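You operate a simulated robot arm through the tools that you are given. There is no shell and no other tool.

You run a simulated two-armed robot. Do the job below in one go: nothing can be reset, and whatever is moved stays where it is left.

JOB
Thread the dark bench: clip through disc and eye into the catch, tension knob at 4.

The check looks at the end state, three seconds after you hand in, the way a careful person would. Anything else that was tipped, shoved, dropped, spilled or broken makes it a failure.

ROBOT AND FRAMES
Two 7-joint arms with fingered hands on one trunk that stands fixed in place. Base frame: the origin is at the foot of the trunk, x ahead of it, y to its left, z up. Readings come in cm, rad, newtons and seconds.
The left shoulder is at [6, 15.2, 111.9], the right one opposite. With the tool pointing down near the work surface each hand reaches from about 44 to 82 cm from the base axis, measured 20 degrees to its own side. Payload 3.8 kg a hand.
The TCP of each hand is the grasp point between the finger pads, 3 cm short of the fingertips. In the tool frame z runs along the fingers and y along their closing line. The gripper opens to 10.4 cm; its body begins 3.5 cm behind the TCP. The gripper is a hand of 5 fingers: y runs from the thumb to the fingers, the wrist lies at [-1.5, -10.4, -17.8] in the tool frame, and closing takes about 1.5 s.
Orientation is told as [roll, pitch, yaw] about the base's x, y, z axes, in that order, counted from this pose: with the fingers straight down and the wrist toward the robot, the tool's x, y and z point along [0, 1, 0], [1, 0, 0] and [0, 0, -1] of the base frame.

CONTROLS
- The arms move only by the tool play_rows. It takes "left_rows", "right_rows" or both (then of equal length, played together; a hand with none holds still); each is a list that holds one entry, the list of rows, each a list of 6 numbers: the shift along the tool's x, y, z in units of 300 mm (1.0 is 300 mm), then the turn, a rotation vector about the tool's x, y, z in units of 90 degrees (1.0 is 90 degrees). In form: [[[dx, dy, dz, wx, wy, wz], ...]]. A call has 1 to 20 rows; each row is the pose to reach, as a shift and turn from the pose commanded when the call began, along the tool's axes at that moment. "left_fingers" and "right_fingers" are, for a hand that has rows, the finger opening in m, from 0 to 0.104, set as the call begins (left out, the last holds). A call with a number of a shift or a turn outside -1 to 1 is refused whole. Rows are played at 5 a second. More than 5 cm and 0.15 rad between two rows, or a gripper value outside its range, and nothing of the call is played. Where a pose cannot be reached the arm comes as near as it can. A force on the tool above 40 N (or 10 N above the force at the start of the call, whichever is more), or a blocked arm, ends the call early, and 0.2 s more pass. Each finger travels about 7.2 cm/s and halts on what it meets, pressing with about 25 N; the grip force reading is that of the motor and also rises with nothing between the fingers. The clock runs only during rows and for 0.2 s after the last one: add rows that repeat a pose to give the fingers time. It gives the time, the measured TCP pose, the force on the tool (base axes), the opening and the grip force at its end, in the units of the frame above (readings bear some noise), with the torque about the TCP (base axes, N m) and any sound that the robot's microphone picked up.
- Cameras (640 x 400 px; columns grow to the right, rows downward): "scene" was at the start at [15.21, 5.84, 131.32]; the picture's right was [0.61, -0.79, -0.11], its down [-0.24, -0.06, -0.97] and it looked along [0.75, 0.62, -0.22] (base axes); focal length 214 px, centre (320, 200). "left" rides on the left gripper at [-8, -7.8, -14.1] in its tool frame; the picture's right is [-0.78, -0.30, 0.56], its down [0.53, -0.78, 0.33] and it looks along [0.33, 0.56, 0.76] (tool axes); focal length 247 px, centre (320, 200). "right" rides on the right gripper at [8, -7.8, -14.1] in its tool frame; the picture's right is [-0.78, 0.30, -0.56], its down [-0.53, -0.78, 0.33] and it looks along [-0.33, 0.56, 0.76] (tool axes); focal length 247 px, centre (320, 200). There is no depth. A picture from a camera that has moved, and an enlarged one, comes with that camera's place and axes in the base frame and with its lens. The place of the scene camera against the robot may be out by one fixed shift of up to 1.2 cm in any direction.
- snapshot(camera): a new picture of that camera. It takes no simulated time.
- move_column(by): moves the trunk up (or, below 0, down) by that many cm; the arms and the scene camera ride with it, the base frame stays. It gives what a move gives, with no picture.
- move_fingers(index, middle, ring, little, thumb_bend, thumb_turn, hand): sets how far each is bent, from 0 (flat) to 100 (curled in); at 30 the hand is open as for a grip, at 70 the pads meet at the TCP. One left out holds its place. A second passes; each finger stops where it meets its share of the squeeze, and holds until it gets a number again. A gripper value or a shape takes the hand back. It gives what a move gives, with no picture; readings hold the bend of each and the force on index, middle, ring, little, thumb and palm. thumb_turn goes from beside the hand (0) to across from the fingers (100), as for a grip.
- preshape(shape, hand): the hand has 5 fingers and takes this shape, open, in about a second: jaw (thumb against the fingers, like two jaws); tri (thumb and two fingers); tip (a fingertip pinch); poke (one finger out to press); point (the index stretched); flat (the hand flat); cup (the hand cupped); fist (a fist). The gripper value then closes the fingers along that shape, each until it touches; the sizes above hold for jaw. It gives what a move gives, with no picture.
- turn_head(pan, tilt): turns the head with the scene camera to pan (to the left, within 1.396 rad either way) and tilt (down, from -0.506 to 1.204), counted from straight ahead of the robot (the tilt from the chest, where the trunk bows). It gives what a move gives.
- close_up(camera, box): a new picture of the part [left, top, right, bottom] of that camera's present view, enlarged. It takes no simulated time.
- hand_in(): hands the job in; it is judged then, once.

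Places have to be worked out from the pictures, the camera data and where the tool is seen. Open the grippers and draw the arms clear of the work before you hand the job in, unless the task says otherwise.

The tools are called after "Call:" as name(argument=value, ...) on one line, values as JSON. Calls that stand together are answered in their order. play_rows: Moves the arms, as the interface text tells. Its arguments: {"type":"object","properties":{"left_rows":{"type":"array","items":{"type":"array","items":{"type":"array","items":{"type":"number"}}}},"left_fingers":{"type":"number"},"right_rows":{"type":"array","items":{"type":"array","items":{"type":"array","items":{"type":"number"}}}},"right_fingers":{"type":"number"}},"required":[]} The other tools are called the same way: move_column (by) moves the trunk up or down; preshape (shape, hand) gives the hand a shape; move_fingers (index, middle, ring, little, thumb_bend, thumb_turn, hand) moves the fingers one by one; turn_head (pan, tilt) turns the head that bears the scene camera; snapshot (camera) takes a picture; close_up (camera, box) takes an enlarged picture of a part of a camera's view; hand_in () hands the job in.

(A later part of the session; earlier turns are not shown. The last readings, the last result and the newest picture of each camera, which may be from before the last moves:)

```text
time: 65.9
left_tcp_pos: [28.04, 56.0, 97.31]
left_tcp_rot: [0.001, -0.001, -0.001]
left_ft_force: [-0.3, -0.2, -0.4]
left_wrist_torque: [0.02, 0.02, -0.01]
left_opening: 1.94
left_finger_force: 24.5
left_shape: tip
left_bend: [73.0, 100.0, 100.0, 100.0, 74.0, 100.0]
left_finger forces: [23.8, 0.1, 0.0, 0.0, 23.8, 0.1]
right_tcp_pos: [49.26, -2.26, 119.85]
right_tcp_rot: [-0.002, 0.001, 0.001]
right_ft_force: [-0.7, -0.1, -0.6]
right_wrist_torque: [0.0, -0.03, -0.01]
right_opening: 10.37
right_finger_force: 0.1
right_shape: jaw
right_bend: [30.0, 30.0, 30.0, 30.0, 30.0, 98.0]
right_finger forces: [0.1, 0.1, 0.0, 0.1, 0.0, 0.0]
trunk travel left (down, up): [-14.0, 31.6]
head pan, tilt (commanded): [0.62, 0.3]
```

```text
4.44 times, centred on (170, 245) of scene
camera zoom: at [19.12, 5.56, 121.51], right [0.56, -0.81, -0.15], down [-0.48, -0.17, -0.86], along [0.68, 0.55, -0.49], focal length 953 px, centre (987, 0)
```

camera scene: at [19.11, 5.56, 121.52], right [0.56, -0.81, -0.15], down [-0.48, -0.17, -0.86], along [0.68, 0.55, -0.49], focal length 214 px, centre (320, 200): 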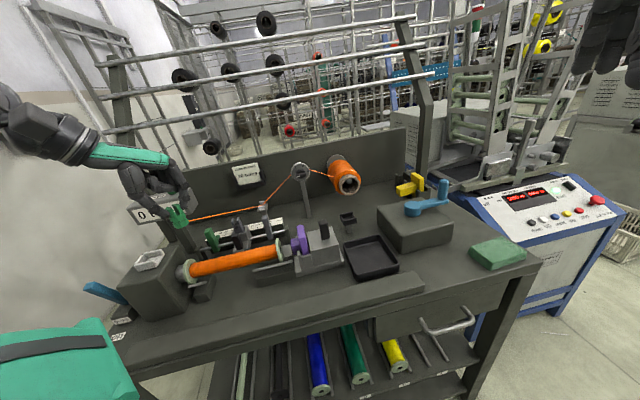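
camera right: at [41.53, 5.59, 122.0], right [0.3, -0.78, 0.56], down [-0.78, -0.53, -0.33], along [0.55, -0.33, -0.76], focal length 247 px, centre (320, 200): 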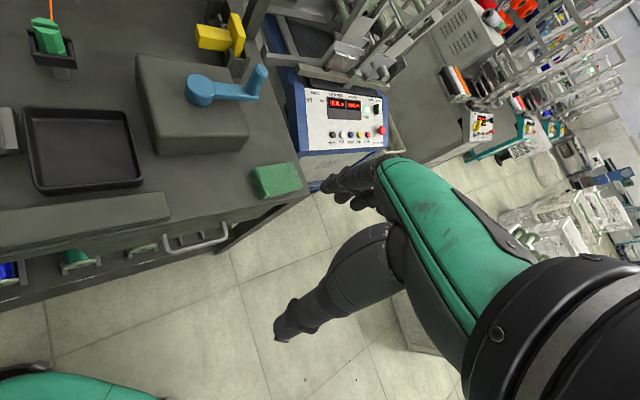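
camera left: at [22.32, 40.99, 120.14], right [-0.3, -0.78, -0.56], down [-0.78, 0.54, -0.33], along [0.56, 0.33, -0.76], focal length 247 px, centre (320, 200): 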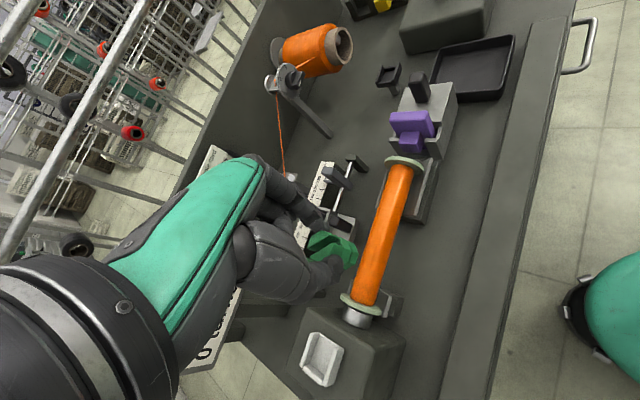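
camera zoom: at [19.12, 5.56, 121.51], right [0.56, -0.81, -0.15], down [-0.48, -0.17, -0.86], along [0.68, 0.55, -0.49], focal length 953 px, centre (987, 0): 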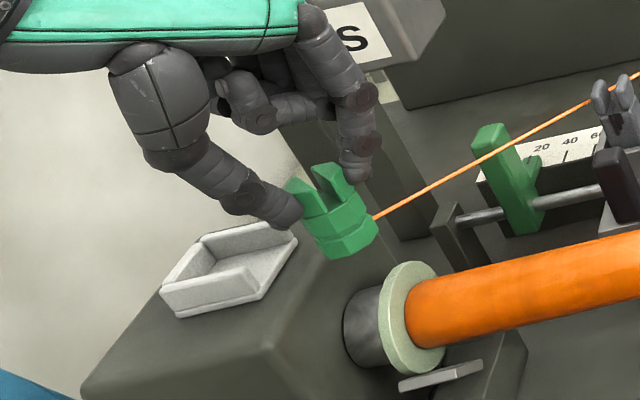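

The clip is in line with the seat. I take one more close measurement of the seat from this nearer viewpoint before sliding in.

Call:
close_up(camera="left", box=[312, 280, 376, 370])

Call:
close_up(camera="scene", box=[145, 225, 209, 285])

```text
4.44 times, centred on (344, 325) of left
camera zoom: at [20.27, 47.84, 111.36], right [-0.3, -0.77, -0.56], down [-0.78, 0.54, -0.33], along [0.56, 0.33, -0.76], focal length 1098 px, centre (213, -356)
```

zoom: 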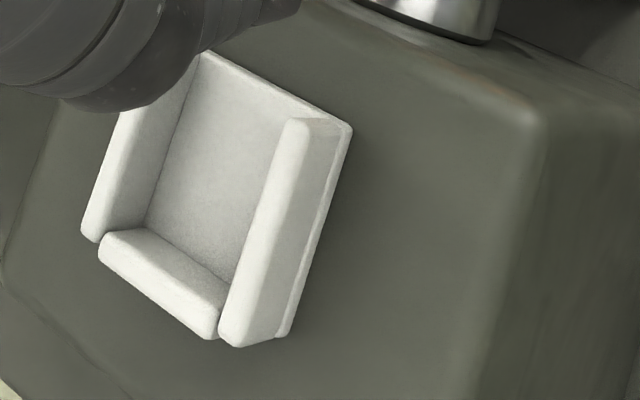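

```text
6.67 times, centred on (177, 255) of scene
camera zoom: at [19.12, 5.56, 121.51], right [0.56, -0.81, -0.15], down [-0.48, -0.17, -0.86], along [0.68, 0.55, -0.49], focal length 1430 px, centre (1273, -167)
```

zoom: 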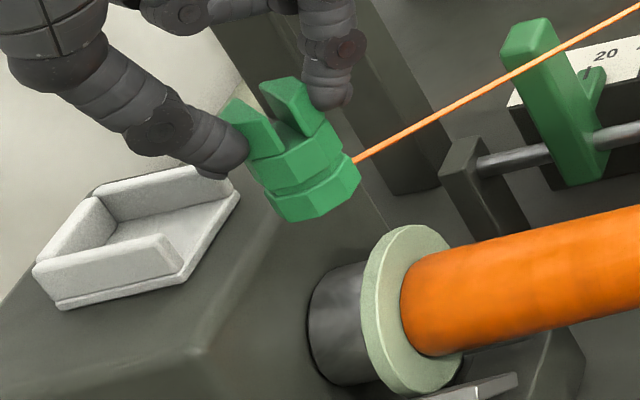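

Refined: seat inner faces at V≈57.75 and 60.75 (centre ≈59.2), end wall at U≈-27.5. I shift 0.2 cm back and slide the clip left 5.6 cm into the seat, bottom about 0.4 cm above the floor.

Call:
play_rows(left_rows=[[[0.006, 0.004, 0, 0, 0, 0], [0.02, -0.009, 0, 0, 0, 0], [0.035, -0.024, 0, 0, 0, 0], [0.05, -0.039, 0, 0, 0, 0], [0.065, -0.054, 0, 0, 0, 0], [0.08, -0.069, 0, 0, 0, 0], [0.095, -0.084, 0, 0, 0, 0], [0.11, -0.098, 0, 0, 0, 0], [0.125, -0.113, 0, 0, 0, 0], [0.138, -0.126, 0, 0, 0, 0], [0.138, -0.126, 0, 0, 0, 0]]])

Call:
close_up(camera="left", box=[300, 200, 400, 300])

Call:
close_up(camera="scene", box=[125, 215, 189, 275])

```text
time: 68.3
left_tcp_pos: [24.23, 60.2, 97.3]
left_tcp_rot: [0.003, -0.001, -0.001]
left_ft_force: [0.3, -0.2, 0.9]
left_wrist_torque: [-0.01, -0.01, -0.03]
left_opening: 1.9
left_finger_force: 25.1
left_shape: tip
left_bend: [73.0, 100.0, 100.0, 100.0, 74.0, 100.0]
left_finger forces: [23.8, 0.0, 0.1, 0.1, 23.8, 0.1]
right_tcp_pos: [49.17, -2.31, 119.95]
right_tcp_rot: [0.0, 0.002, 0.0]
right_ft_force: [-0.4, -0.2, 0.3]
right_wrist_torque: [0.02, 0.01, -0.01]
right_opening: 10.35
right_finger_force: 0.0
right_shape: jaw
right_bend: [30.0, 30.0, 30.0, 30.0, 30.0, 98.0]
right_finger forces: [0.0, 0.0, 0.1, 0.1, 0.0, 0.0]
trunk travel left (down, up): [-14.0, 31.6]
head pan, tilt (commanded): [0.62, 0.3]
```

```text
4.00 times, centred on (350, 250) of left
camera zoom: at [16.51, 52.01, 111.49], right [-0.3, -0.78, -0.56], down [-0.78, 0.54, -0.33], along [0.56, 0.33, -0.76], focal length 988 px, centre (200, 0)
```

zoom: 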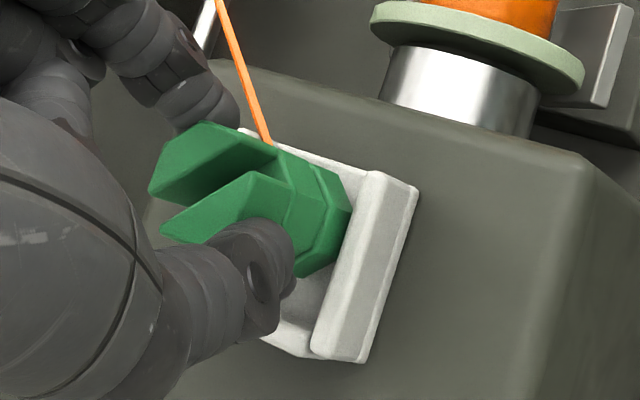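

```text
6.67 times, centred on (157, 245) of scene
camera zoom: at [19.12, 5.56, 121.51], right [0.56, -0.81, -0.15], down [-0.48, -0.17, -0.86], along [0.68, 0.55, -0.49], focal length 1430 px, centre (1407, -100)
```

zoom: 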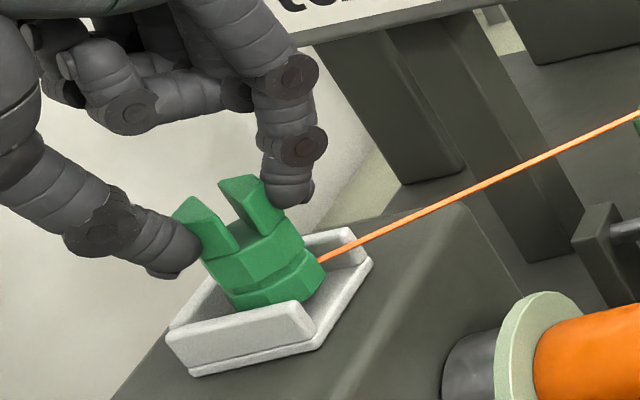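

The clip fits neatly inside the white seat, with the thread leaving through its open side over the bobbin's left end — this is clearly the catch. I lower it gently to the floor.

Call:
play_rows(left_rows=[[[0, 0, 0.005, 0, 0, 0], [0, 0, 0.009, 0, 0, 0], [0, 0, 0.012, 0, 0, 0], [0, 0, 0.012, 0, 0, 0]]])

```text
time: 69.3
left_tcp_pos: [24.31, 60.09, 96.98]
left_tcp_rot: [0.002, 0.0, -0.003]
left_ft_force: [0.6, 0.2, 1.0]
left_wrist_torque: [-0.01, -0.01, -0.01]
left_opening: 1.94
left_finger_force: 25.5
left_shape: tip
left_bend: [73.0, 100.0, 100.0, 100.0, 74.0, 100.0]
left_finger forces: [24.0, 0.0, 0.0, 0.1, 23.8, 0.0]
right_tcp_pos: [49.18, -2.36, 119.99]
right_tcp_rot: [0.0, 0.002, 0.0]
right_ft_force: [-0.1, -0.6, 0.6]
right_wrist_torque: [-0.04, 0.02, -0.02]
right_opening: 10.38
right_finger_force: 0.0
right_shape: jaw
right_bend: [30.0, 30.0, 30.0, 30.0, 30.0, 98.0]
right_finger forces: [0.0, 0.1, 0.0, 0.1, 0.1, 0.0]
trunk travel left (down, up): [-14.0, 31.6]
head pan, tilt (commanded): [0.62, 0.3]
```

Force is still only about 1 N. I lower another 0.15 cm to make firm contact.

Call:
play_rows(left_rows=[[[0, 0, 0.003, 0, 0, 0], [0, 0, 0.006, 0, 0, 0], [0, 0, 0.006, 0, 0, 0]]])

Call:
close_up(camera="scene", box=[125, 215, 189, 275])

Call:
close_up(camera="left", box=[300, 200, 400, 300])

```text
time: 70.1
left_tcp_pos: [24.21, 60.01, 96.73]
left_tcp_rot: [0.002, -0.001, -0.003]
left_ft_force: [0.7, 0.4, 0.8]
left_wrist_torque: [0.02, 0.02, 0.01]
left_opening: 1.91
left_finger_force: 24.3
left_shape: tip
left_bend: [73.0, 100.0, 100.0, 100.0, 74.0, 100.0]
left_finger forces: [24.1, 0.0, 0.0, 0.0, 23.9, 0.1]
right_tcp_pos: [49.24, -2.3, 120.05]
right_tcp_rot: [-0.001, 0.002, 0.001]
right_ft_force: [-0.2, -0.1, -0.3]
right_wrist_torque: [-0.03, 0.0, -0.02]
right_opening: 10.37
right_finger_force: 0.1
right_shape: jaw
right_bend: [30.0, 30.0, 30.0, 30.0, 30.0, 98.0]
right_finger forces: [0.0, 0.0, 0.0, 0.0, 0.1, 0.1]
trunk travel left (down, up): [-14.0, 31.6]
head pan, tilt (commanded): [0.62, 0.3]
```

```text
6.67 times, centred on (157, 245) of scene
camera zoom: at [19.11, 5.55, 121.51], right [0.56, -0.81, -0.15], down [-0.48, -0.17, -0.86], along [0.68, 0.55, -0.49], focal length 1430 px, centre (1407, -100)
```

zoom: 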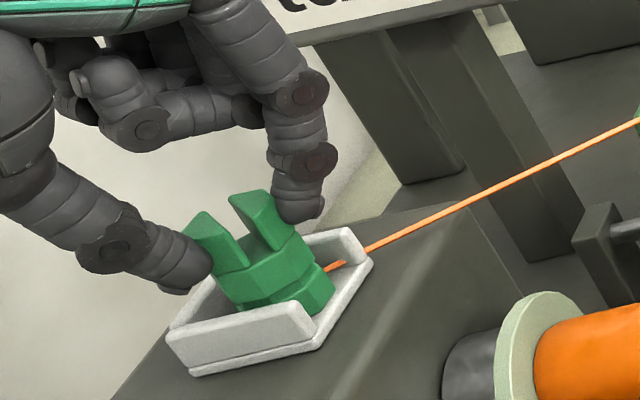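

```text
4.00 times, centred on (350, 250) of left
camera zoom: at [16.49, 51.95, 110.87], right [-0.3, -0.78, -0.56], down [-0.78, 0.54, -0.33], along [0.56, 0.33, -0.76], focal length 988 px, centre (200, 0)
```

zoom: 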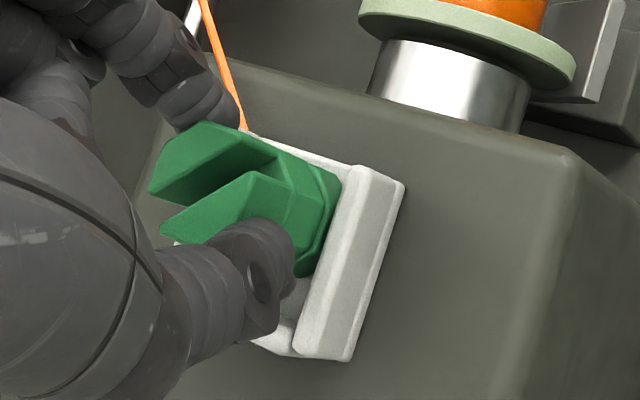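

The thread now shows a small kink inside the seat, suggesting the catch has registered it. Contact is still light, so I lower another 0.2 cm.

Call:
play_rows(left_rows=[[[0, 0, 0.003, 0, 0, 0], [0, 0, 0.006, 0, 0, 0], [0, 0, 0.008, 0, 0, 0], [0, 0, 0.008, 0, 0, 0]]])

Call:
close_up(camera="scene", box=[135, 230, 175, 268])

```text
time: 71.1
left_tcp_pos: [24.09, 59.92, 96.62]
left_tcp_rot: [0.003, -0.004, -0.001]
left_ft_force: [-0.8, 1.4, 12.8]
left_wrist_torque: [0.02, -0.01, -0.05]
left_opening: 1.93
left_finger_force: 25.3
left_shape: tip
left_bend: [73.0, 100.0, 100.0, 100.0, 74.0, 100.0]
left_finger forces: [25.1, 0.0, 0.0, 0.0, 25.4, 0.0]
right_tcp_pos: [49.03, -2.43, 120.07]
right_tcp_rot: [0.001, -0.002, -0.001]
right_ft_force: [0.2, -0.2, -0.6]
right_wrist_torque: [-0.01, -0.02, 0.01]
right_opening: 10.39
right_finger_force: 0.0
right_shape: jaw
right_bend: [30.0, 30.0, 30.0, 30.0, 30.0, 98.0]
right_finger forces: [0.1, 0.0, 0.0, 0.0, 0.1, 0.0]
trunk travel left (down, up): [-14.0, 31.6]
head pan, tilt (commanded): [0.62, 0.3]
```

```text
10.53 times, centred on (155, 249) of scene
camera zoom: at [19.04, 5.42, 121.54], right [0.56, -0.81, -0.15], down [-0.48, -0.17, -0.86], along [0.68, 0.56, -0.49], focal length 2258 px, centre (2057, -316)
```

zoom: 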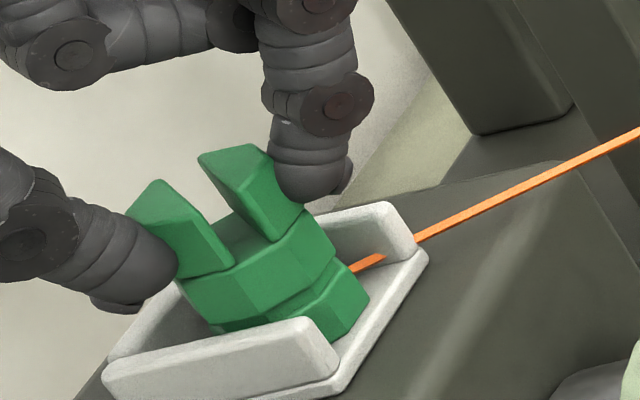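

The clip is on the seat's floor (12.8 N contact). I ease up 0.1 cm and open the fingers.

Call:
play_rows(left_rows=[[[0, 0, -0.006, 0, 0, 0], [0, 0, -0.006, 0, 0, 0]]])

Call:
play_rows(left_rows=[[[0, 0, 0, 0, 0, 0], [0, 0, 0, 0, 0, 0], [0, 0, 0, 0, 0, 0], [0, 0, 0, 0, 0, 0], [0, 0, 0, 0, 0, 0], [0, 0, 0, 0, 0, 0], [0, 0, 0, 0, 0, 0], [0, 0, 0, 0, 0, 0]]], left_fingers=0.06)

Call:
close_up(camera="scene", box=[125, 215, 189, 275])

Call:
close_up(camera="left", box=[280, 180, 420, 320])

```text
time: 71.7
left_tcp_pos: [24.25, 60.06, 96.7]
left_tcp_rot: [0.001, 0.001, -0.003]
left_ft_force: [-0.7, -1.7, 5.7]
left_wrist_torque: [-0.04, -0.02, 0.02]
left_opening: 1.93
left_finger_force: 24.8
left_shape: tip
left_bend: [73.0, 100.0, 100.0, 100.0, 74.0, 100.0]
left_finger forces: [24.4, 0.0, 0.1, 0.0, 24.9, 0.0]
right_tcp_pos: [49.22, -2.44, 120.1]
right_tcp_rot: [0.001, 0.001, 0.0]
right_ft_force: [0.0, 0.9, 0.1]
right_wrist_torque: [0.0, 0.03, 0.03]
right_opening: 10.37
right_finger_force: 0.0
right_shape: jaw
right_bend: [30.0, 30.0, 30.0, 30.0, 30.0, 98.0]
right_finger forces: [0.0, 0.0, 0.0, 0.0, 0.0, 0.0]
trunk travel left (down, up): [-14.0, 31.6]
head pan, tilt (commanded): [0.62, 0.3]
```

```text
time: 73.5
left_tcp_pos: [24.24, 60.1, 96.69]
left_tcp_rot: [0.001, 0.0, -0.001]
left_ft_force: [-0.1, -0.6, 0.8]
left_wrist_torque: [0.04, 0.01, 0.01]
left_opening: 5.94
left_finger_force: 0.0
left_shape: tip
left_bend: [31.0, 98.0, 99.0, 99.0, 66.0, 100.0]
left_finger forces: [0.0, 0.0, 0.1, 0.0, 0.0, 0.1]
right_tcp_pos: [49.24, -2.33, 119.95]
right_tcp_rot: [-0.001, 0.002, 0.0]
right_ft_force: [0.2, 0.1, 0.1]
right_wrist_torque: [-0.02, -0.01, 0.01]
right_opening: 10.34
right_finger_force: 0.1
right_shape: jaw
right_bend: [30.0, 30.0, 30.0, 30.0, 30.0, 98.0]
right_finger forces: [0.1, 0.0, 0.0, 0.0, 0.1, 0.1]
trunk travel left (down, up): [-14.0, 31.6]
head pan, tilt (commanded): [0.62, 0.3]
```

```text
6.67 times, centred on (157, 245) of scene
camera zoom: at [19.11, 5.56, 121.51], right [0.56, -0.81, -0.15], down [-0.48, -0.17, -0.86], along [0.68, 0.55, -0.49], focal length 1430 px, centre (1407, -100)
```

zoom: 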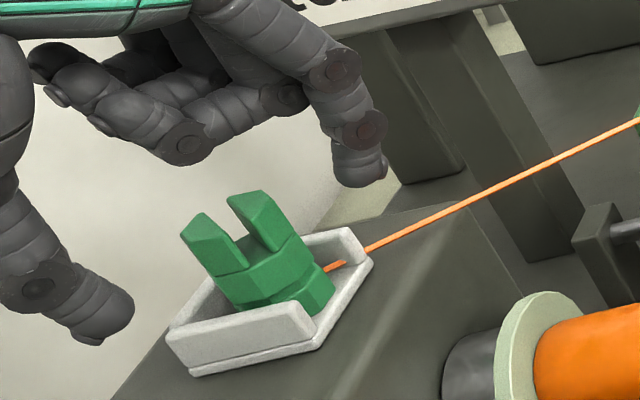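

```text
2.86 times, centred on (350, 250) of left
camera zoom: at [16.51, 52.06, 110.78], right [-0.3, -0.78, -0.56], down [-0.78, 0.54, -0.33], along [0.56, 0.33, -0.76], focal length 706 px, centre (234, 57)
```

zoom: 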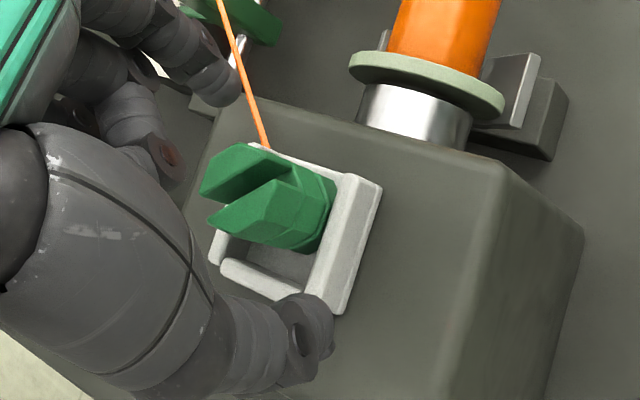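

The clip stands in the catch and the thread runs disc–eye–catch. I lift the hand straight up, clear of the clip.

Call:
play_rows(left_rows=[[[0, 0, -0.03, 0, 0, 0], [0, 0, -0.07, 0, 0, 0], [0, 0, -0.13, 0, 0, 0], [0, 0, -0.2, 0, 0, 0], [0, 0, -0.28, 0, 0, 0], [0, 0, -0.36, 0, 0, 0], [0, 0, -0.4, 0, 0, 0], [0, 0, -0.4, 0, 0, 0]]])

Call:
close_up(camera="scene", box=[110, 190, 270, 290])

Call:
close_up(camera="left", box=[280, 180, 420, 320])

```text
time: 75.3
left_tcp_pos: [24.17, 60.14, 108.91]
left_tcp_rot: [0.001, -0.001, -0.002]
left_ft_force: [0.4, 0.6, -0.3]
left_wrist_torque: [0.02, -0.02, 0.02]
left_opening: 5.98
left_finger_force: 0.0
left_shape: tip
left_bend: [31.0, 98.0, 99.0, 99.0, 66.0, 100.0]
left_finger forces: [0.0, 0.1, 0.1, 0.0, 0.1, 0.0]
right_tcp_pos: [49.27, -2.36, 119.9]
right_tcp_rot: [-0.001, 0.001, 0.0]
right_ft_force: [-0.1, -0.6, -0.1]
right_wrist_torque: [0.01, -0.02, 0.01]
right_opening: 10.37
right_finger_force: 0.0
right_shape: jaw
right_bend: [30.0, 30.0, 30.0, 30.0, 30.0, 98.0]
right_finger forces: [0.0, 0.0, 0.1, 0.0, 0.0, 0.1]
trunk travel left (down, up): [-14.0, 31.6]
head pan, tilt (commanded): [0.62, 0.3]
```

```text
4.00 times, centred on (190, 240) of scene
camera zoom: at [19.11, 5.56, 121.51], right [0.56, -0.81, -0.15], down [-0.48, -0.17, -0.86], along [0.68, 0.55, -0.49], focal length 858 px, centre (840, 40)
```

zoom: 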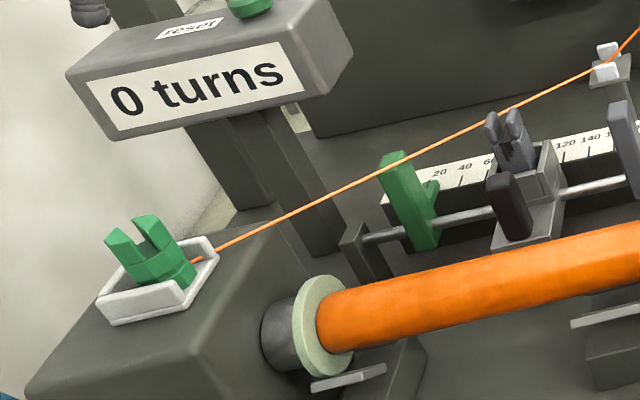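

```text
2.86 times, centred on (350, 250) of left
camera zoom: at [16.53, 51.98, 122.91], right [-0.3, -0.78, -0.56], down [-0.78, 0.54, -0.33], along [0.56, 0.33, -0.76], focal length 706 px, centre (234, 57)
```

zoom: 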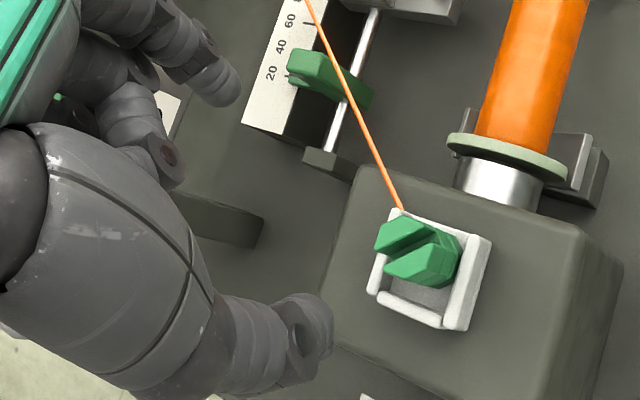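

The clip sits properly in the catch. Next is the tension knob: I give the left hand the poke shape here in free space and look at its finger geometry.

Call:
preshape(hand="left", shape="poke")

Call:
snapshot(camera="left")

Call:
snapshot(camera="scene")

```text
time: 76.2
left_tcp_pos: [24.28, 60.07, 108.85]
left_tcp_rot: [0.002, 0.0, -0.001]
left_ft_force: [0.1, -0.4, -0.4]
left_wrist_torque: [-0.02, -0.02, -0.02]
left_opening: 0.0
left_finger_force: 0.0
left_shape: poke
left_bend: [70.0, 70.0, 99.0, 99.0, 100.0, 100.0]
left_finger forces: [0.0, 0.0, 0.0, 0.0, 0.1, 0.0]
right_tcp_pos: [49.24, -2.28, 119.88]
right_tcp_rot: [0.0, 0.002, 0.0]
right_ft_force: [0.3, 0.0, -0.2]
right_wrist_torque: [-0.01, -0.01, -0.01]
right_opening: 10.37
right_finger_force: 0.0
right_shape: jaw
right_bend: [30.0, 30.0, 30.0, 30.0, 30.0, 98.0]
right_finger forces: [0.0, 0.1, 0.0, 0.0, 0.0, 0.0]
trunk travel left (down, up): [-14.0, 31.6]
head pan, tilt (commanded): [0.62, 0.3]
```

```text
taken
camera left: at [16.53, 51.97, 122.89], right [-0.3, -0.78, -0.56], down [-0.78, 0.54, -0.33], along [0.56, 0.33, -0.76], focal length 247 px, centre (320, 200)
```

left: 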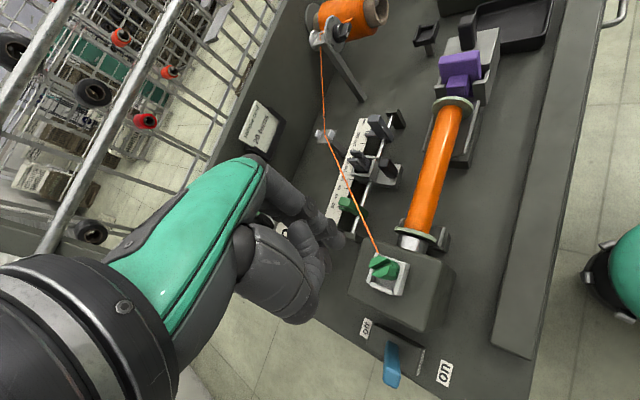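

```text
taken
camera scene: at [19.12, 5.56, 121.51], right [0.56, -0.81, -0.15], down [-0.48, -0.17, -0.86], along [0.68, 0.55, -0.49], focal length 214 px, centre (320, 200)
```

scene: 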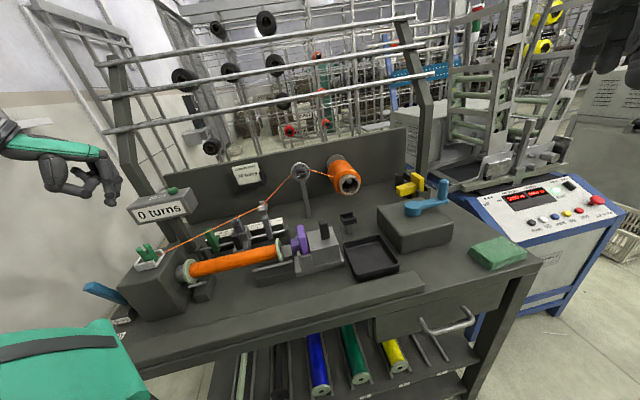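

I zoom on the poke shape to locate the extended fingertips relative to the TCP.

Call:
close_up(camera="scene", box=[20, 120, 140, 220])

Call:
close_up(camera="left", box=[230, 150, 390, 350])

```text
4.00 times, centred on (80, 170) of scene
camera zoom: at [19.12, 5.56, 121.51], right [0.56, -0.81, -0.15], down [-0.48, -0.17, -0.86], along [0.68, 0.55, -0.49], focal length 858 px, centre (1280, 320)
```

zoom: 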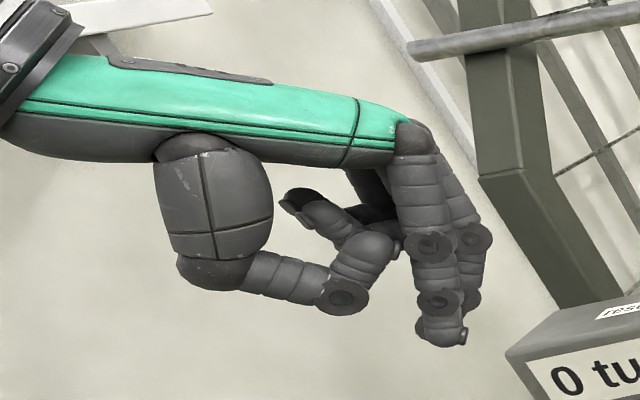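

```text
2.00 times, centred on (310, 250) of left
camera zoom: at [16.53, 51.97, 122.89], right [-0.3, -0.78, -0.56], down [-0.78, 0.54, -0.33], along [0.56, 0.33, -0.76], focal length 494 px, centre (340, 100)
```

zoom: 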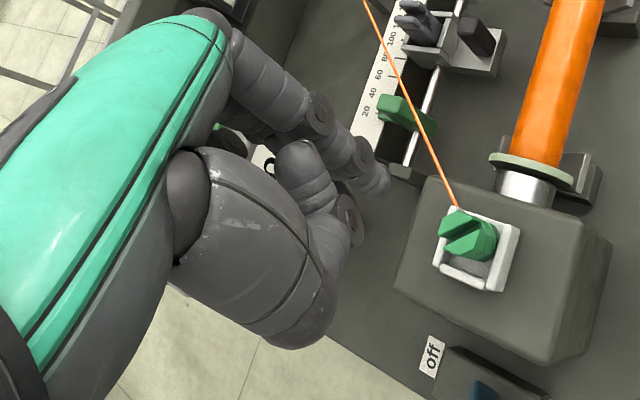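

The poke shape puts index and middle side by side. I curl the middle finger too, so only the index is out, and lift the hand while travelling back toward the knob (first half of the way, turning to yaw 45°).

Call:
move_fingers(hand="left", middle=100)

Call:
play_rows(left_rows=[[[0, 0, -0.08, 0, 0, 0], [0, 0.03, -0.14, 0, 0, 0], [-0.02, 0.13, -0.16, 0, 0, -0.05], [-0.05, 0.23, -0.16, 0, 0, -0.11], [-0.09, 0.33, -0.16, 0, 0, -0.18], [-0.13, 0.43, -0.16, 0, 0, -0.25], [-0.17, 0.53, -0.16, 0, 0, -0.32], [-0.21, 0.63, -0.16, 0, 0, -0.39], [-0.24, 0.72, -0.16, 0, 0, -0.46], [-0.25, 0.8, -0.16, 0, 0, -0.5], [-0.25, 0.8, -0.16, 0, 0, -0.5]]])

Call:
snapshot(camera="scene")

```text
time: 77.2
left_tcp_pos: [24.23, 60.11, 108.89]
left_tcp_rot: [0.001, -0.001, -0.001]
left_ft_force: [-0.6, -0.1, 0.4]
left_wrist_torque: [0.01, 0.01, 0.03]
left_opening: 3.0
left_finger_force: 0.0
left_shape: fingers
left_bend: [70.0, 100.0, 99.0, 99.0, 100.0, 100.0]
left_finger forces: [0.1, 0.0, 0.0, 0.0, 0.0, 0.0]
right_tcp_pos: [49.22, -2.27, 119.87]
right_tcp_rot: [0.0, 0.001, 0.0]
right_ft_force: [0.7, 0.7, 0.8]
right_wrist_torque: [-0.01, 0.02, -0.01]
right_opening: 10.37
right_finger_force: 0.2
right_shape: jaw
right_bend: [30.0, 30.0, 30.0, 30.0, 30.0, 98.0]
right_finger forces: [0.1, 0.0, 0.0, 0.1, 0.0, 0.0]
trunk travel left (down, up): [-14.0, 31.6]
head pan, tilt (commanded): [0.62, 0.3]
```

```text
time: 79.6
left_tcp_pos: [48.07, 52.14, 113.38]
left_tcp_rot: [0.0, -0.001, 0.786]
left_ft_force: [-0.1, 0.2, -0.1]
left_wrist_torque: [0.02, 0.02, 0.02]
left_opening: 2.98
left_finger_force: 0.1
left_shape: fingers
left_bend: [70.0, 100.0, 99.0, 99.0, 100.0, 100.0]
left_finger forces: [0.1, 0.0, 0.0, 0.0, 0.0, 0.0]
right_tcp_pos: [49.19, -2.18, 119.87]
right_tcp_rot: [0.0, 0.001, 0.001]
right_ft_force: [-0.8, -0.3, 0.1]
right_wrist_torque: [0.03, 0.01, -0.01]
right_opening: 10.35
right_finger_force: 0.0
right_shape: jaw
right_bend: [30.0, 30.0, 30.0, 30.0, 30.0, 98.0]
right_finger forces: [0.0, 0.0, 0.0, 0.0, 0.0, 0.1]
trunk travel left (down, up): [-14.0, 31.6]
head pan, tilt (commanded): [0.62, 0.3]
```

```text
taken
camera scene: at [19.1, 5.59, 121.52], right [0.56, -0.81, -0.15], down [-0.48, -0.17, -0.86], along [0.68, 0.55, -0.49], focal length 214 px, centre (320, 200)
```

scene: 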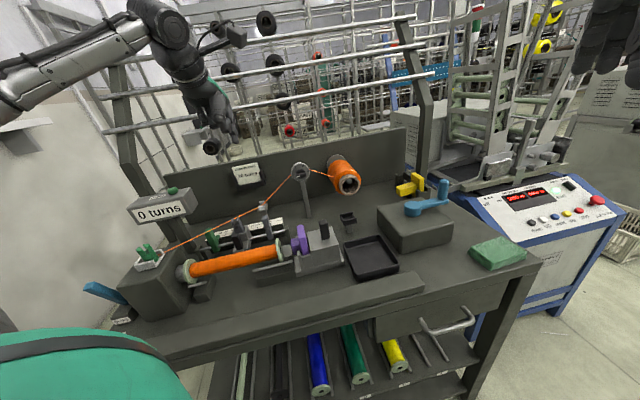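

Halfway there and clear. I continue to hover above the right end of the knob's bar at about [64.4, 46.3, 106].

Call:
play_rows(left_rows=[[[-0.09, 0.042, 0, 0, 0, 0], [-0.18, 0.084, 0, 0, 0, 0], [-0.27, 0.127, 0, 0, 0, 0], [-0.36, 0.17, 0, 0, 0, 0], [-0.45, 0.212, 0.03, 0, 0, 0], [-0.522, 0.246, 0.09, 0, 0, 0], [-0.522, 0.246, 0.16, 0, 0, 0], [-0.522, 0.246, 0.22, 0, 0, 0], [-0.522, 0.246, 0.247, 0, 0, 0], [-0.522, 0.246, 0.247, 0, 0, 0]]])

Call:
close_up(camera="scene", box=[275, 140, 339, 195])

Call:
snapshot(camera="left")

```text
time: 81.8
left_tcp_pos: [64.66, 46.81, 106.07]
left_tcp_rot: [0.0, -0.001, 0.787]
left_ft_force: [-0.4, -0.1, 0.1]
left_wrist_torque: [0.01, 0.04, 0.02]
left_opening: 2.96
left_finger_force: 0.1
left_shape: fingers
left_bend: [70.0, 100.0, 99.0, 99.0, 100.0, 100.0]
left_finger forces: [0.0, 0.1, 0.0, 0.0, 0.1, 0.1]
right_tcp_pos: [49.25, -2.27, 119.95]
right_tcp_rot: [0.0, 0.002, 0.002]
right_ft_force: [-0.4, 0.0, 0.2]
right_wrist_torque: [-0.02, -0.01, -0.01]
right_opening: 10.37
right_finger_force: 0.0
right_shape: jaw
right_bend: [30.0, 30.0, 30.0, 30.0, 30.0, 98.0]
right_finger forces: [0.0, 0.0, 0.0, 0.0, 0.0, 0.1]
trunk travel left (down, up): [-14.0, 31.6]
head pan, tilt (commanded): [0.62, 0.3]
```

```text
7.27 times, centred on (307, 168) of scene
camera zoom: at [19.11, 5.56, 121.52], right [0.56, -0.81, -0.15], down [-0.48, -0.17, -0.86], along [0.68, 0.55, -0.49], focal length 1560 px, centre (414, 436)
```

zoom: 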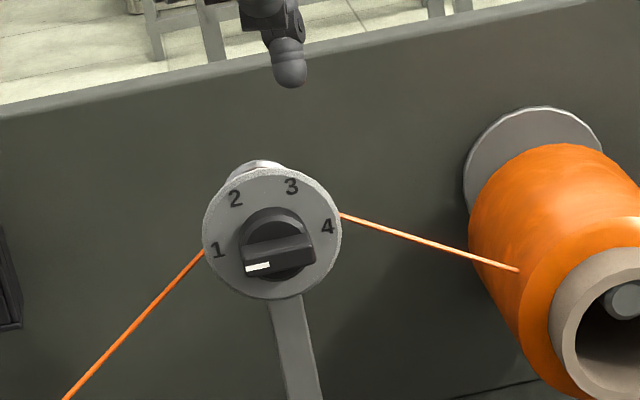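

```text
taken
camera left: at [64.83, 35.55, 120.17], right [0.34, -0.76, -0.56], down [-0.93, -0.17, -0.33], along [0.16, 0.63, -0.76], focal length 247 px, centre (320, 200)
```

left: 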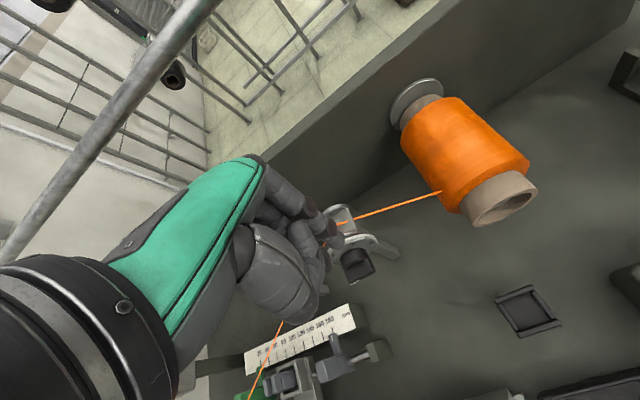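

The index fingertip hangs above the dial. I zoom with the wrist camera to locate the tip relative to the knob.

Call:
close_up(camera="left", box=[290, 190, 390, 290])

Call:
close_up(camera="scene", box=[288, 138, 320, 158])

Call:
close_up(camera="scene", box=[284, 158, 320, 184])

```text
4.00 times, centred on (340, 240) of left
camera zoom: at [64.83, 35.55, 120.17], right [0.34, -0.76, -0.56], down [-0.93, -0.17, -0.33], along [0.16, 0.63, -0.76], focal length 988 px, centre (240, 40)
```

zoom: 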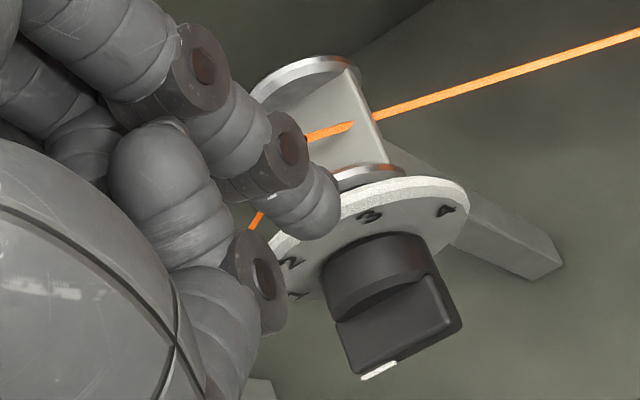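

```text
16.00 times, centred on (304, 148) of scene
camera zoom: at [19.11, 5.56, 121.52], right [0.56, -0.81, -0.15], down [-0.48, -0.17, -0.86], along [0.68, 0.55, -0.49], focal length 3432 px, centre (576, 1032)
```

zoom: 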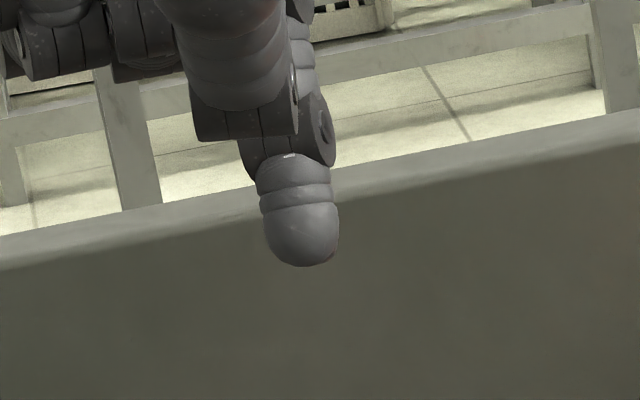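

```text
15.38 times, centred on (302, 171) of scene
camera zoom: at [19.11, 5.56, 121.52], right [0.56, -0.81, -0.15], down [-0.48, -0.17, -0.86], along [0.68, 0.55, -0.49], focal length 3300 px, centre (597, 646)
```

zoom: 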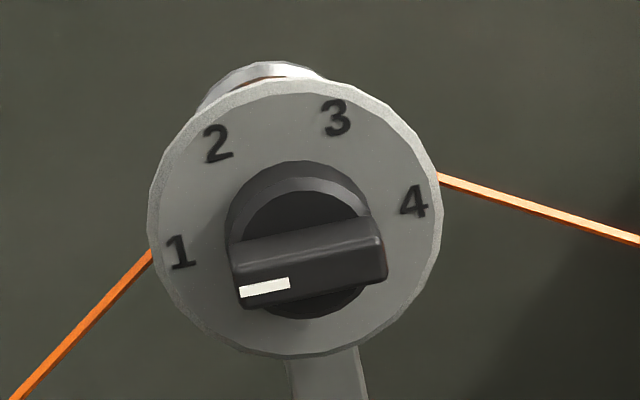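

The index tip's centre is TCP + (1.0 u, -0.1 v, -1.87 z), radius 0.7. The knob's axis is at about U=11.15, z=97.25, its bar spanning V 77.2–78.6 and ±1.4 cm. I move the tip above the bar's right end (1 cm right of the axis, ~0.5 cm above contact) and check.

Call:
play_rows(left_rows=[[[0.012, -0.018, 0.03, 0, 0, 0], [0.023, -0.036, 0.07, 0, 0, 0], [0.023, -0.036, 0.12, 0, 0, 0], [0.023, -0.036, 0.155, 0, 0, 0], [0.023, -0.036, 0.173, 0, 0, 0], [0.023, -0.036, 0.173, 0, 0, 0]]])

Call:
close_up(camera="left", box=[290, 190, 390, 290])

Call:
close_up(camera="scene", box=[282, 150, 322, 185])

```text
time: 83.2
left_tcp_pos: [63.34, 46.46, 100.77]
left_tcp_rot: [0.0, -0.001, 0.785]
left_ft_force: [-0.5, 0.2, -0.2]
left_wrist_torque: [-0.02, -0.01, 0.02]
left_opening: 2.98
left_finger_force: 0.1
left_shape: fingers
left_bend: [70.0, 100.0, 99.0, 99.0, 100.0, 100.0]
left_finger forces: [0.1, 0.0, 0.0, 0.1, 0.0, 0.0]
right_tcp_pos: [49.28, -2.27, 119.93]
right_tcp_rot: [-0.001, 0.001, -0.001]
right_ft_force: [0.4, -0.8, 0.4]
right_wrist_torque: [0.03, 0.02, 0.01]
right_opening: 10.36
right_finger_force: 0.0
right_shape: jaw
right_bend: [30.0, 30.0, 30.0, 30.0, 30.0, 98.0]
right_finger forces: [0.1, 0.1, 0.0, 0.0, 0.0, 0.0]
trunk travel left (down, up): [-14.0, 31.6]
head pan, tilt (commanded): [0.62, 0.3]
```

```text
4.00 times, centred on (340, 240) of left
camera zoom: at [63.51, 35.24, 114.95], right [0.34, -0.76, -0.56], down [-0.93, -0.17, -0.33], along [0.16, 0.63, -0.76], focal length 988 px, centre (240, 40)
```

zoom: 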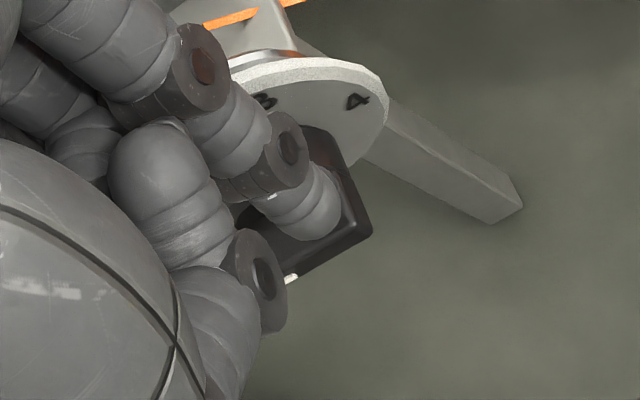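

```text
11.43 times, centred on (302, 168) of scene
camera zoom: at [19.13, 5.55, 121.51], right [0.56, -0.81, -0.15], down [-0.48, -0.17, -0.86], along [0.67, 0.55, -0.49], focal length 2451 px, centre (526, 571)
```

zoom: 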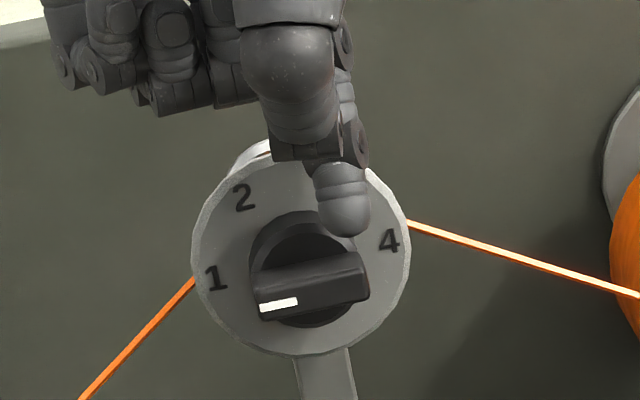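

The tip is right above the bar's right end. I push that end down along an arc to turn the knob clockwise by about 35° and look at the result.

Call:
play_rows(left_rows=[[[0, 0, 0.008, 0, 0, 0], [0, 0, 0.014, 0, 0, 0], [-0.002, 0, 0.018, 0, 0, 0], [-0.005, 0, 0.022, 0, 0, 0], [-0.0083, 0, 0.026, 0, 0, 0], [-0.0115, 0, 0.032, 0, 0, 0], [-0.0143, 0, 0.038, 0, 0, 0], [-0.0143, 0, 0.038, 0, 0, 0]]])

Call:
close_up(camera="scene", box=[282, 150, 322, 185])

Call:
close_up(camera="left", box=[290, 190, 390, 290])

```text
time: 85.0
left_tcp_pos: [63.63, 46.18, 99.84]
left_tcp_rot: [0.001, -0.002, 0.785]
left_ft_force: [0.2, 0.7, 1.7]
left_wrist_torque: [0.04, -0.01, -0.01]
left_opening: 2.96
left_finger_force: 0.4
left_shape: fingers
left_bend: [70.0, 100.0, 99.0, 99.0, 100.0, 100.0]
left_finger forces: [0.8, 0.1, 0.0, 0.0, 0.0, 0.1]
right_tcp_pos: [49.29, -2.25, 119.94]
right_tcp_rot: [0.001, 0.0, 0.0]
right_ft_force: [-0.2, -0.2, -0.3]
right_wrist_torque: [-0.02, -0.02, 0.01]
right_opening: 10.36
right_finger_force: 0.0
right_shape: jaw
right_bend: [30.0, 30.0, 30.0, 30.0, 30.0, 98.0]
right_finger forces: [0.0, 0.0, 0.0, 0.0, 0.0, 0.0]
trunk travel left (down, up): [-14.0, 31.6]
head pan, tilt (commanded): [0.62, 0.3]
```

```text
11.43 times, centred on (302, 168) of scene
camera zoom: at [19.12, 5.55, 121.51], right [0.56, -0.81, -0.15], down [-0.48, -0.17, -0.86], along [0.68, 0.55, -0.49], focal length 2451 px, centre (526, 571)
```

zoom: 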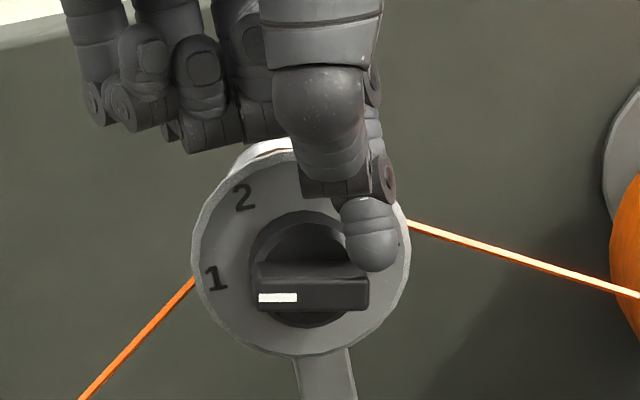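

```text
4.00 times, centred on (340, 240) of left
camera zoom: at [63.84, 34.83, 113.89], right [0.34, -0.76, -0.56], down [-0.93, -0.17, -0.33], along [0.16, 0.63, -0.76], focal length 988 px, centre (240, 40)
```

zoom: 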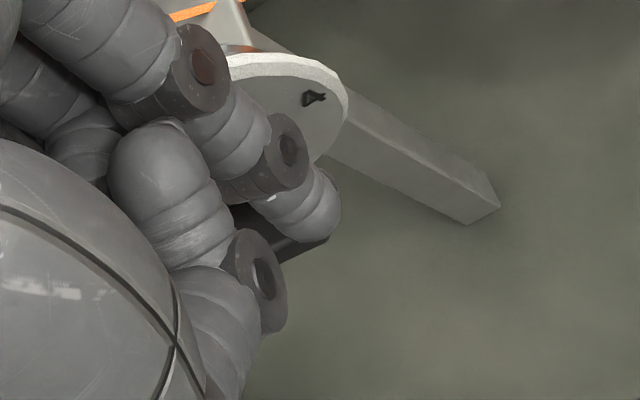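

The knob turned about 12° with under 2 N. The contact is ~0.35 cm higher than my estimate, so I continue pushing down at the same lateral position by another 0.75 cm in small steps.

Call:
play_rows(left_rows=[[[0, 0, 0.004, 0, 0, 0], [0, 0, 0.008, 0, 0, 0], [0, 0, 0.012, 0, 0, 0], [-0.001, 0, 0.016, 0, 0, 0], [-0.002, 0, 0.02, 0, 0, 0], [-0.003, 0, 0.025, 0, 0, 0], [-0.003, 0, 0.025, 0, 0, 0]]])

Call:
close_up(camera="scene", box=[282, 150, 322, 185])

```text
time: 86.6
left_tcp_pos: [63.61, 46.15, 99.1]
left_tcp_rot: [0.001, -0.002, 0.784]
left_ft_force: [-1.1, -0.1, 2.9]
left_wrist_torque: [0.08, 0.0, 0.04]
left_opening: 2.97
left_finger_force: 1.4
left_shape: fingers
left_bend: [70.0, 100.0, 99.0, 99.0, 100.0, 100.0]
left_finger forces: [0.0, 2.5, 0.0, 0.0, 0.1, 0.0]
right_tcp_pos: [49.17, -2.28, 119.99]
right_tcp_rot: [0.0, 0.0, 0.001]
right_ft_force: [-0.7, 0.4, -0.2]
right_wrist_torque: [0.0, 0.0, 0.03]
right_opening: 10.36
right_finger_force: 0.0
right_shape: jaw
right_bend: [30.0, 30.0, 30.0, 30.0, 30.0, 98.0]
right_finger forces: [0.1, 0.0, 0.0, 0.1, 0.0, 0.0]
trunk travel left (down, up): [-14.0, 31.6]
head pan, tilt (commanded): [0.62, 0.3]
```

```text
11.43 times, centred on (302, 168) of scene
camera zoom: at [19.08, 5.54, 121.53], right [0.56, -0.81, -0.15], down [-0.48, -0.17, -0.86], along [0.68, 0.55, -0.49], focal length 2451 px, centre (526, 571)
```

zoom: 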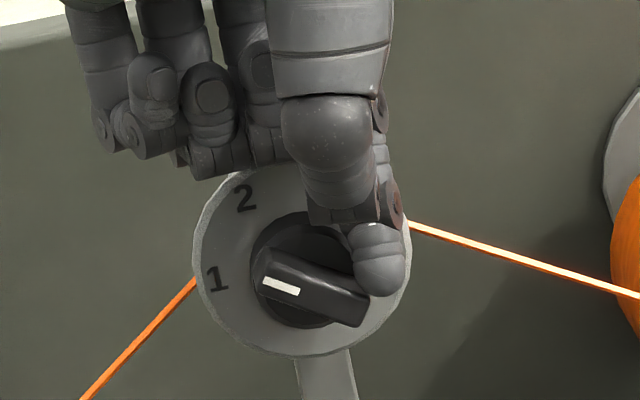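

The bar has turned about 38°. The curled middle finger is now touching the dial's rim lightly (2.5 N), so I stop, rise, and move the tip to the left of the pointer end to push it over the top.

Call:
play_rows(left_rows=[[[-0.004, 0, -0.04, 0, 0, 0], [-0.004, 0, -0.093, 0, 0, 0], [0.04, 0, -0.1, 0, 0, 0], [0.085, 0, -0.1, 0, 0, 0], [0.128, 0, -0.1, 0, 0, 0], [0.128, 0, -0.06, 0, 0, 0], [0.128, 0, -0.03, 0, 0, 0], [0.128, 0, -0.03, 0, 0, 0]]])

Call:
close_up(camera="scene", box=[277, 150, 317, 185])

Call:
close_up(camera="left", box=[290, 190, 390, 290])

```text
time: 88.4
left_tcp_pos: [60.94, 48.67, 99.99]
left_tcp_rot: [-0.001, -0.002, 0.784]
left_ft_force: [-1.5, 1.4, 1.7]
left_wrist_torque: [0.05, 0.03, 0.0]
left_opening: 2.96
left_finger_force: 0.7
left_shape: fingers
left_bend: [70.0, 100.0, 99.0, 99.0, 100.0, 100.0]
left_finger forces: [2.0, 0.0, 0.1, 0.0, 0.0, 0.0]
right_tcp_pos: [49.13, -2.25, 119.9]
right_tcp_rot: [0.001, 0.002, -0.001]
right_ft_force: [0.8, -0.5, 0.9]
right_wrist_torque: [0.0, 0.02, -0.03]
right_opening: 10.37
right_finger_force: 0.0
right_shape: jaw
right_bend: [30.0, 30.0, 30.0, 30.0, 30.0, 98.0]
right_finger forces: [0.1, 0.0, 0.0, 0.0, 0.1, 0.0]
trunk travel left (down, up): [-14.0, 31.6]
head pan, tilt (commanded): [0.62, 0.3]
```

```text
11.43 times, centred on (297, 168) of scene
camera zoom: at [19.1, 5.58, 121.52], right [0.56, -0.81, -0.15], down [-0.48, -0.17, -0.86], along [0.68, 0.55, -0.49], focal length 2451 px, centre (583, 571)
```

zoom: 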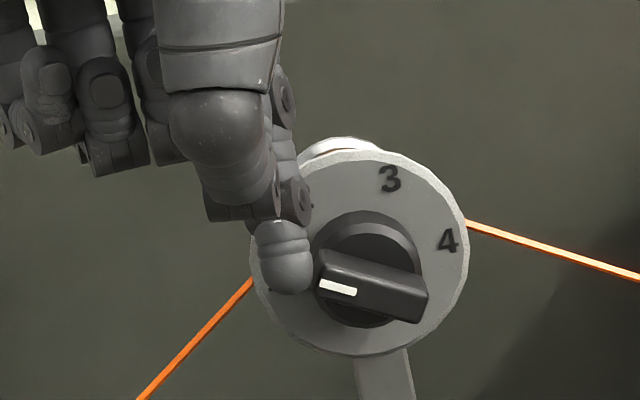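

```text
4.00 times, centred on (340, 240) of left
camera zoom: at [61.16, 37.46, 114.12], right [0.34, -0.76, -0.56], down [-0.93, -0.17, -0.33], along [0.16, 0.63, -0.76], focal length 988 px, centre (240, 40)
```

zoom: 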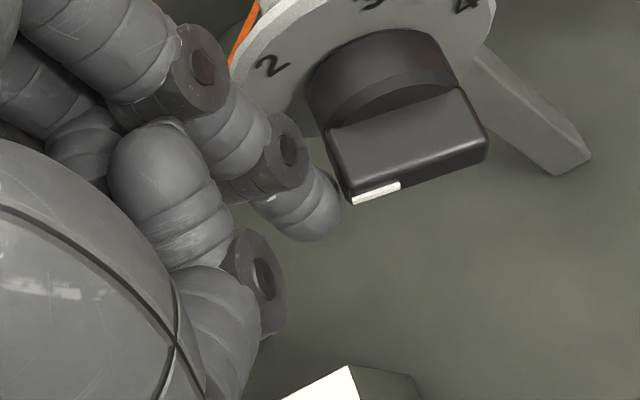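

The descending tip pushed the pointer end back a bit (bar now ~27°). I retreat upward, tilt the hand 24° forward so the curled fingers stay clear of the dial, and return above the right end to push it further down.

Call:
play_rows(left_rows=[[[0.006, 0, -0.03, 0, 0, 0], [0.006, 0, -0.08, 0, 0, 0], [0, -0.005, -0.12, -0.06, 0, 0], [-0.02, -0.012, -0.12, -0.13, 0, 0], [-0.06, -0.02, -0.12, -0.2, 0, 0], [-0.1, -0.025, -0.12, -0.27, 0, 0], [-0.122, -0.025, -0.1, -0.27, 0, 0], [-0.122, -0.025, -0.05, -0.27, 0, 0], [-0.122, -0.025, -0.03, -0.27, 0, 0], [-0.122, -0.025, -0.03, -0.27, 0, 0]]])

Call:
close_up(camera="scene", box=[282, 150, 322, 185])

Call:
close_up(camera="left", box=[290, 190, 390, 290])

```text
time: 90.6
left_tcp_pos: [63.18, 45.65, 100.77]
left_tcp_rot: [0.0, -0.425, 0.785]
left_ft_force: [-1.0, 0.4, -0.5]
left_wrist_torque: [0.0, 0.02, -0.01]
left_opening: 2.96
left_finger_force: 0.1
left_shape: fingers
left_bend: [70.0, 100.0, 99.0, 99.0, 100.0, 100.0]
left_finger forces: [0.0, 0.0, 0.1, 0.1, 0.0, 0.0]
right_tcp_pos: [49.17, -2.36, 119.99]
right_tcp_rot: [-0.001, 0.003, 0.001]
right_ft_force: [-0.2, 0.1, -0.3]
right_wrist_torque: [0.0, 0.01, 0.04]
right_opening: 10.36
right_finger_force: 0.0
right_shape: jaw
right_bend: [30.0, 30.0, 30.0, 30.0, 30.0, 98.0]
right_finger forces: [0.1, 0.1, 0.1, 0.1, 0.0, 0.0]
trunk travel left (down, up): [-14.0, 31.6]
head pan, tilt (commanded): [0.62, 0.3]
```

```text
11.43 times, centred on (302, 168) of scene
camera zoom: at [19.12, 5.55, 121.51], right [0.56, -0.81, -0.15], down [-0.48, -0.17, -0.86], along [0.68, 0.55, -0.49], focal length 2451 px, centre (526, 571)
```

zoom: 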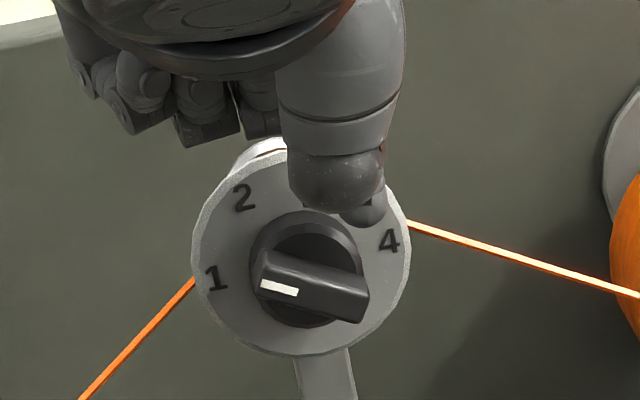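

```text
4.00 times, centred on (340, 240) of left
camera zoom: at [59.64, 30.73, 110.43], right [0.52, -0.58, -0.63], down [-0.78, -0.02, -0.62], along [0.34, 0.82, -0.46], focal length 988 px, centre (240, 40)
```

zoom: 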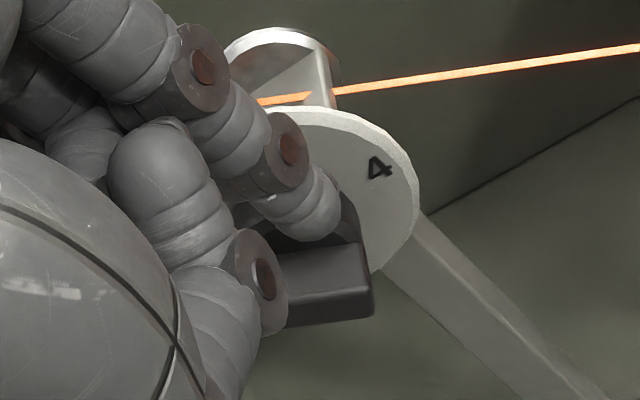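

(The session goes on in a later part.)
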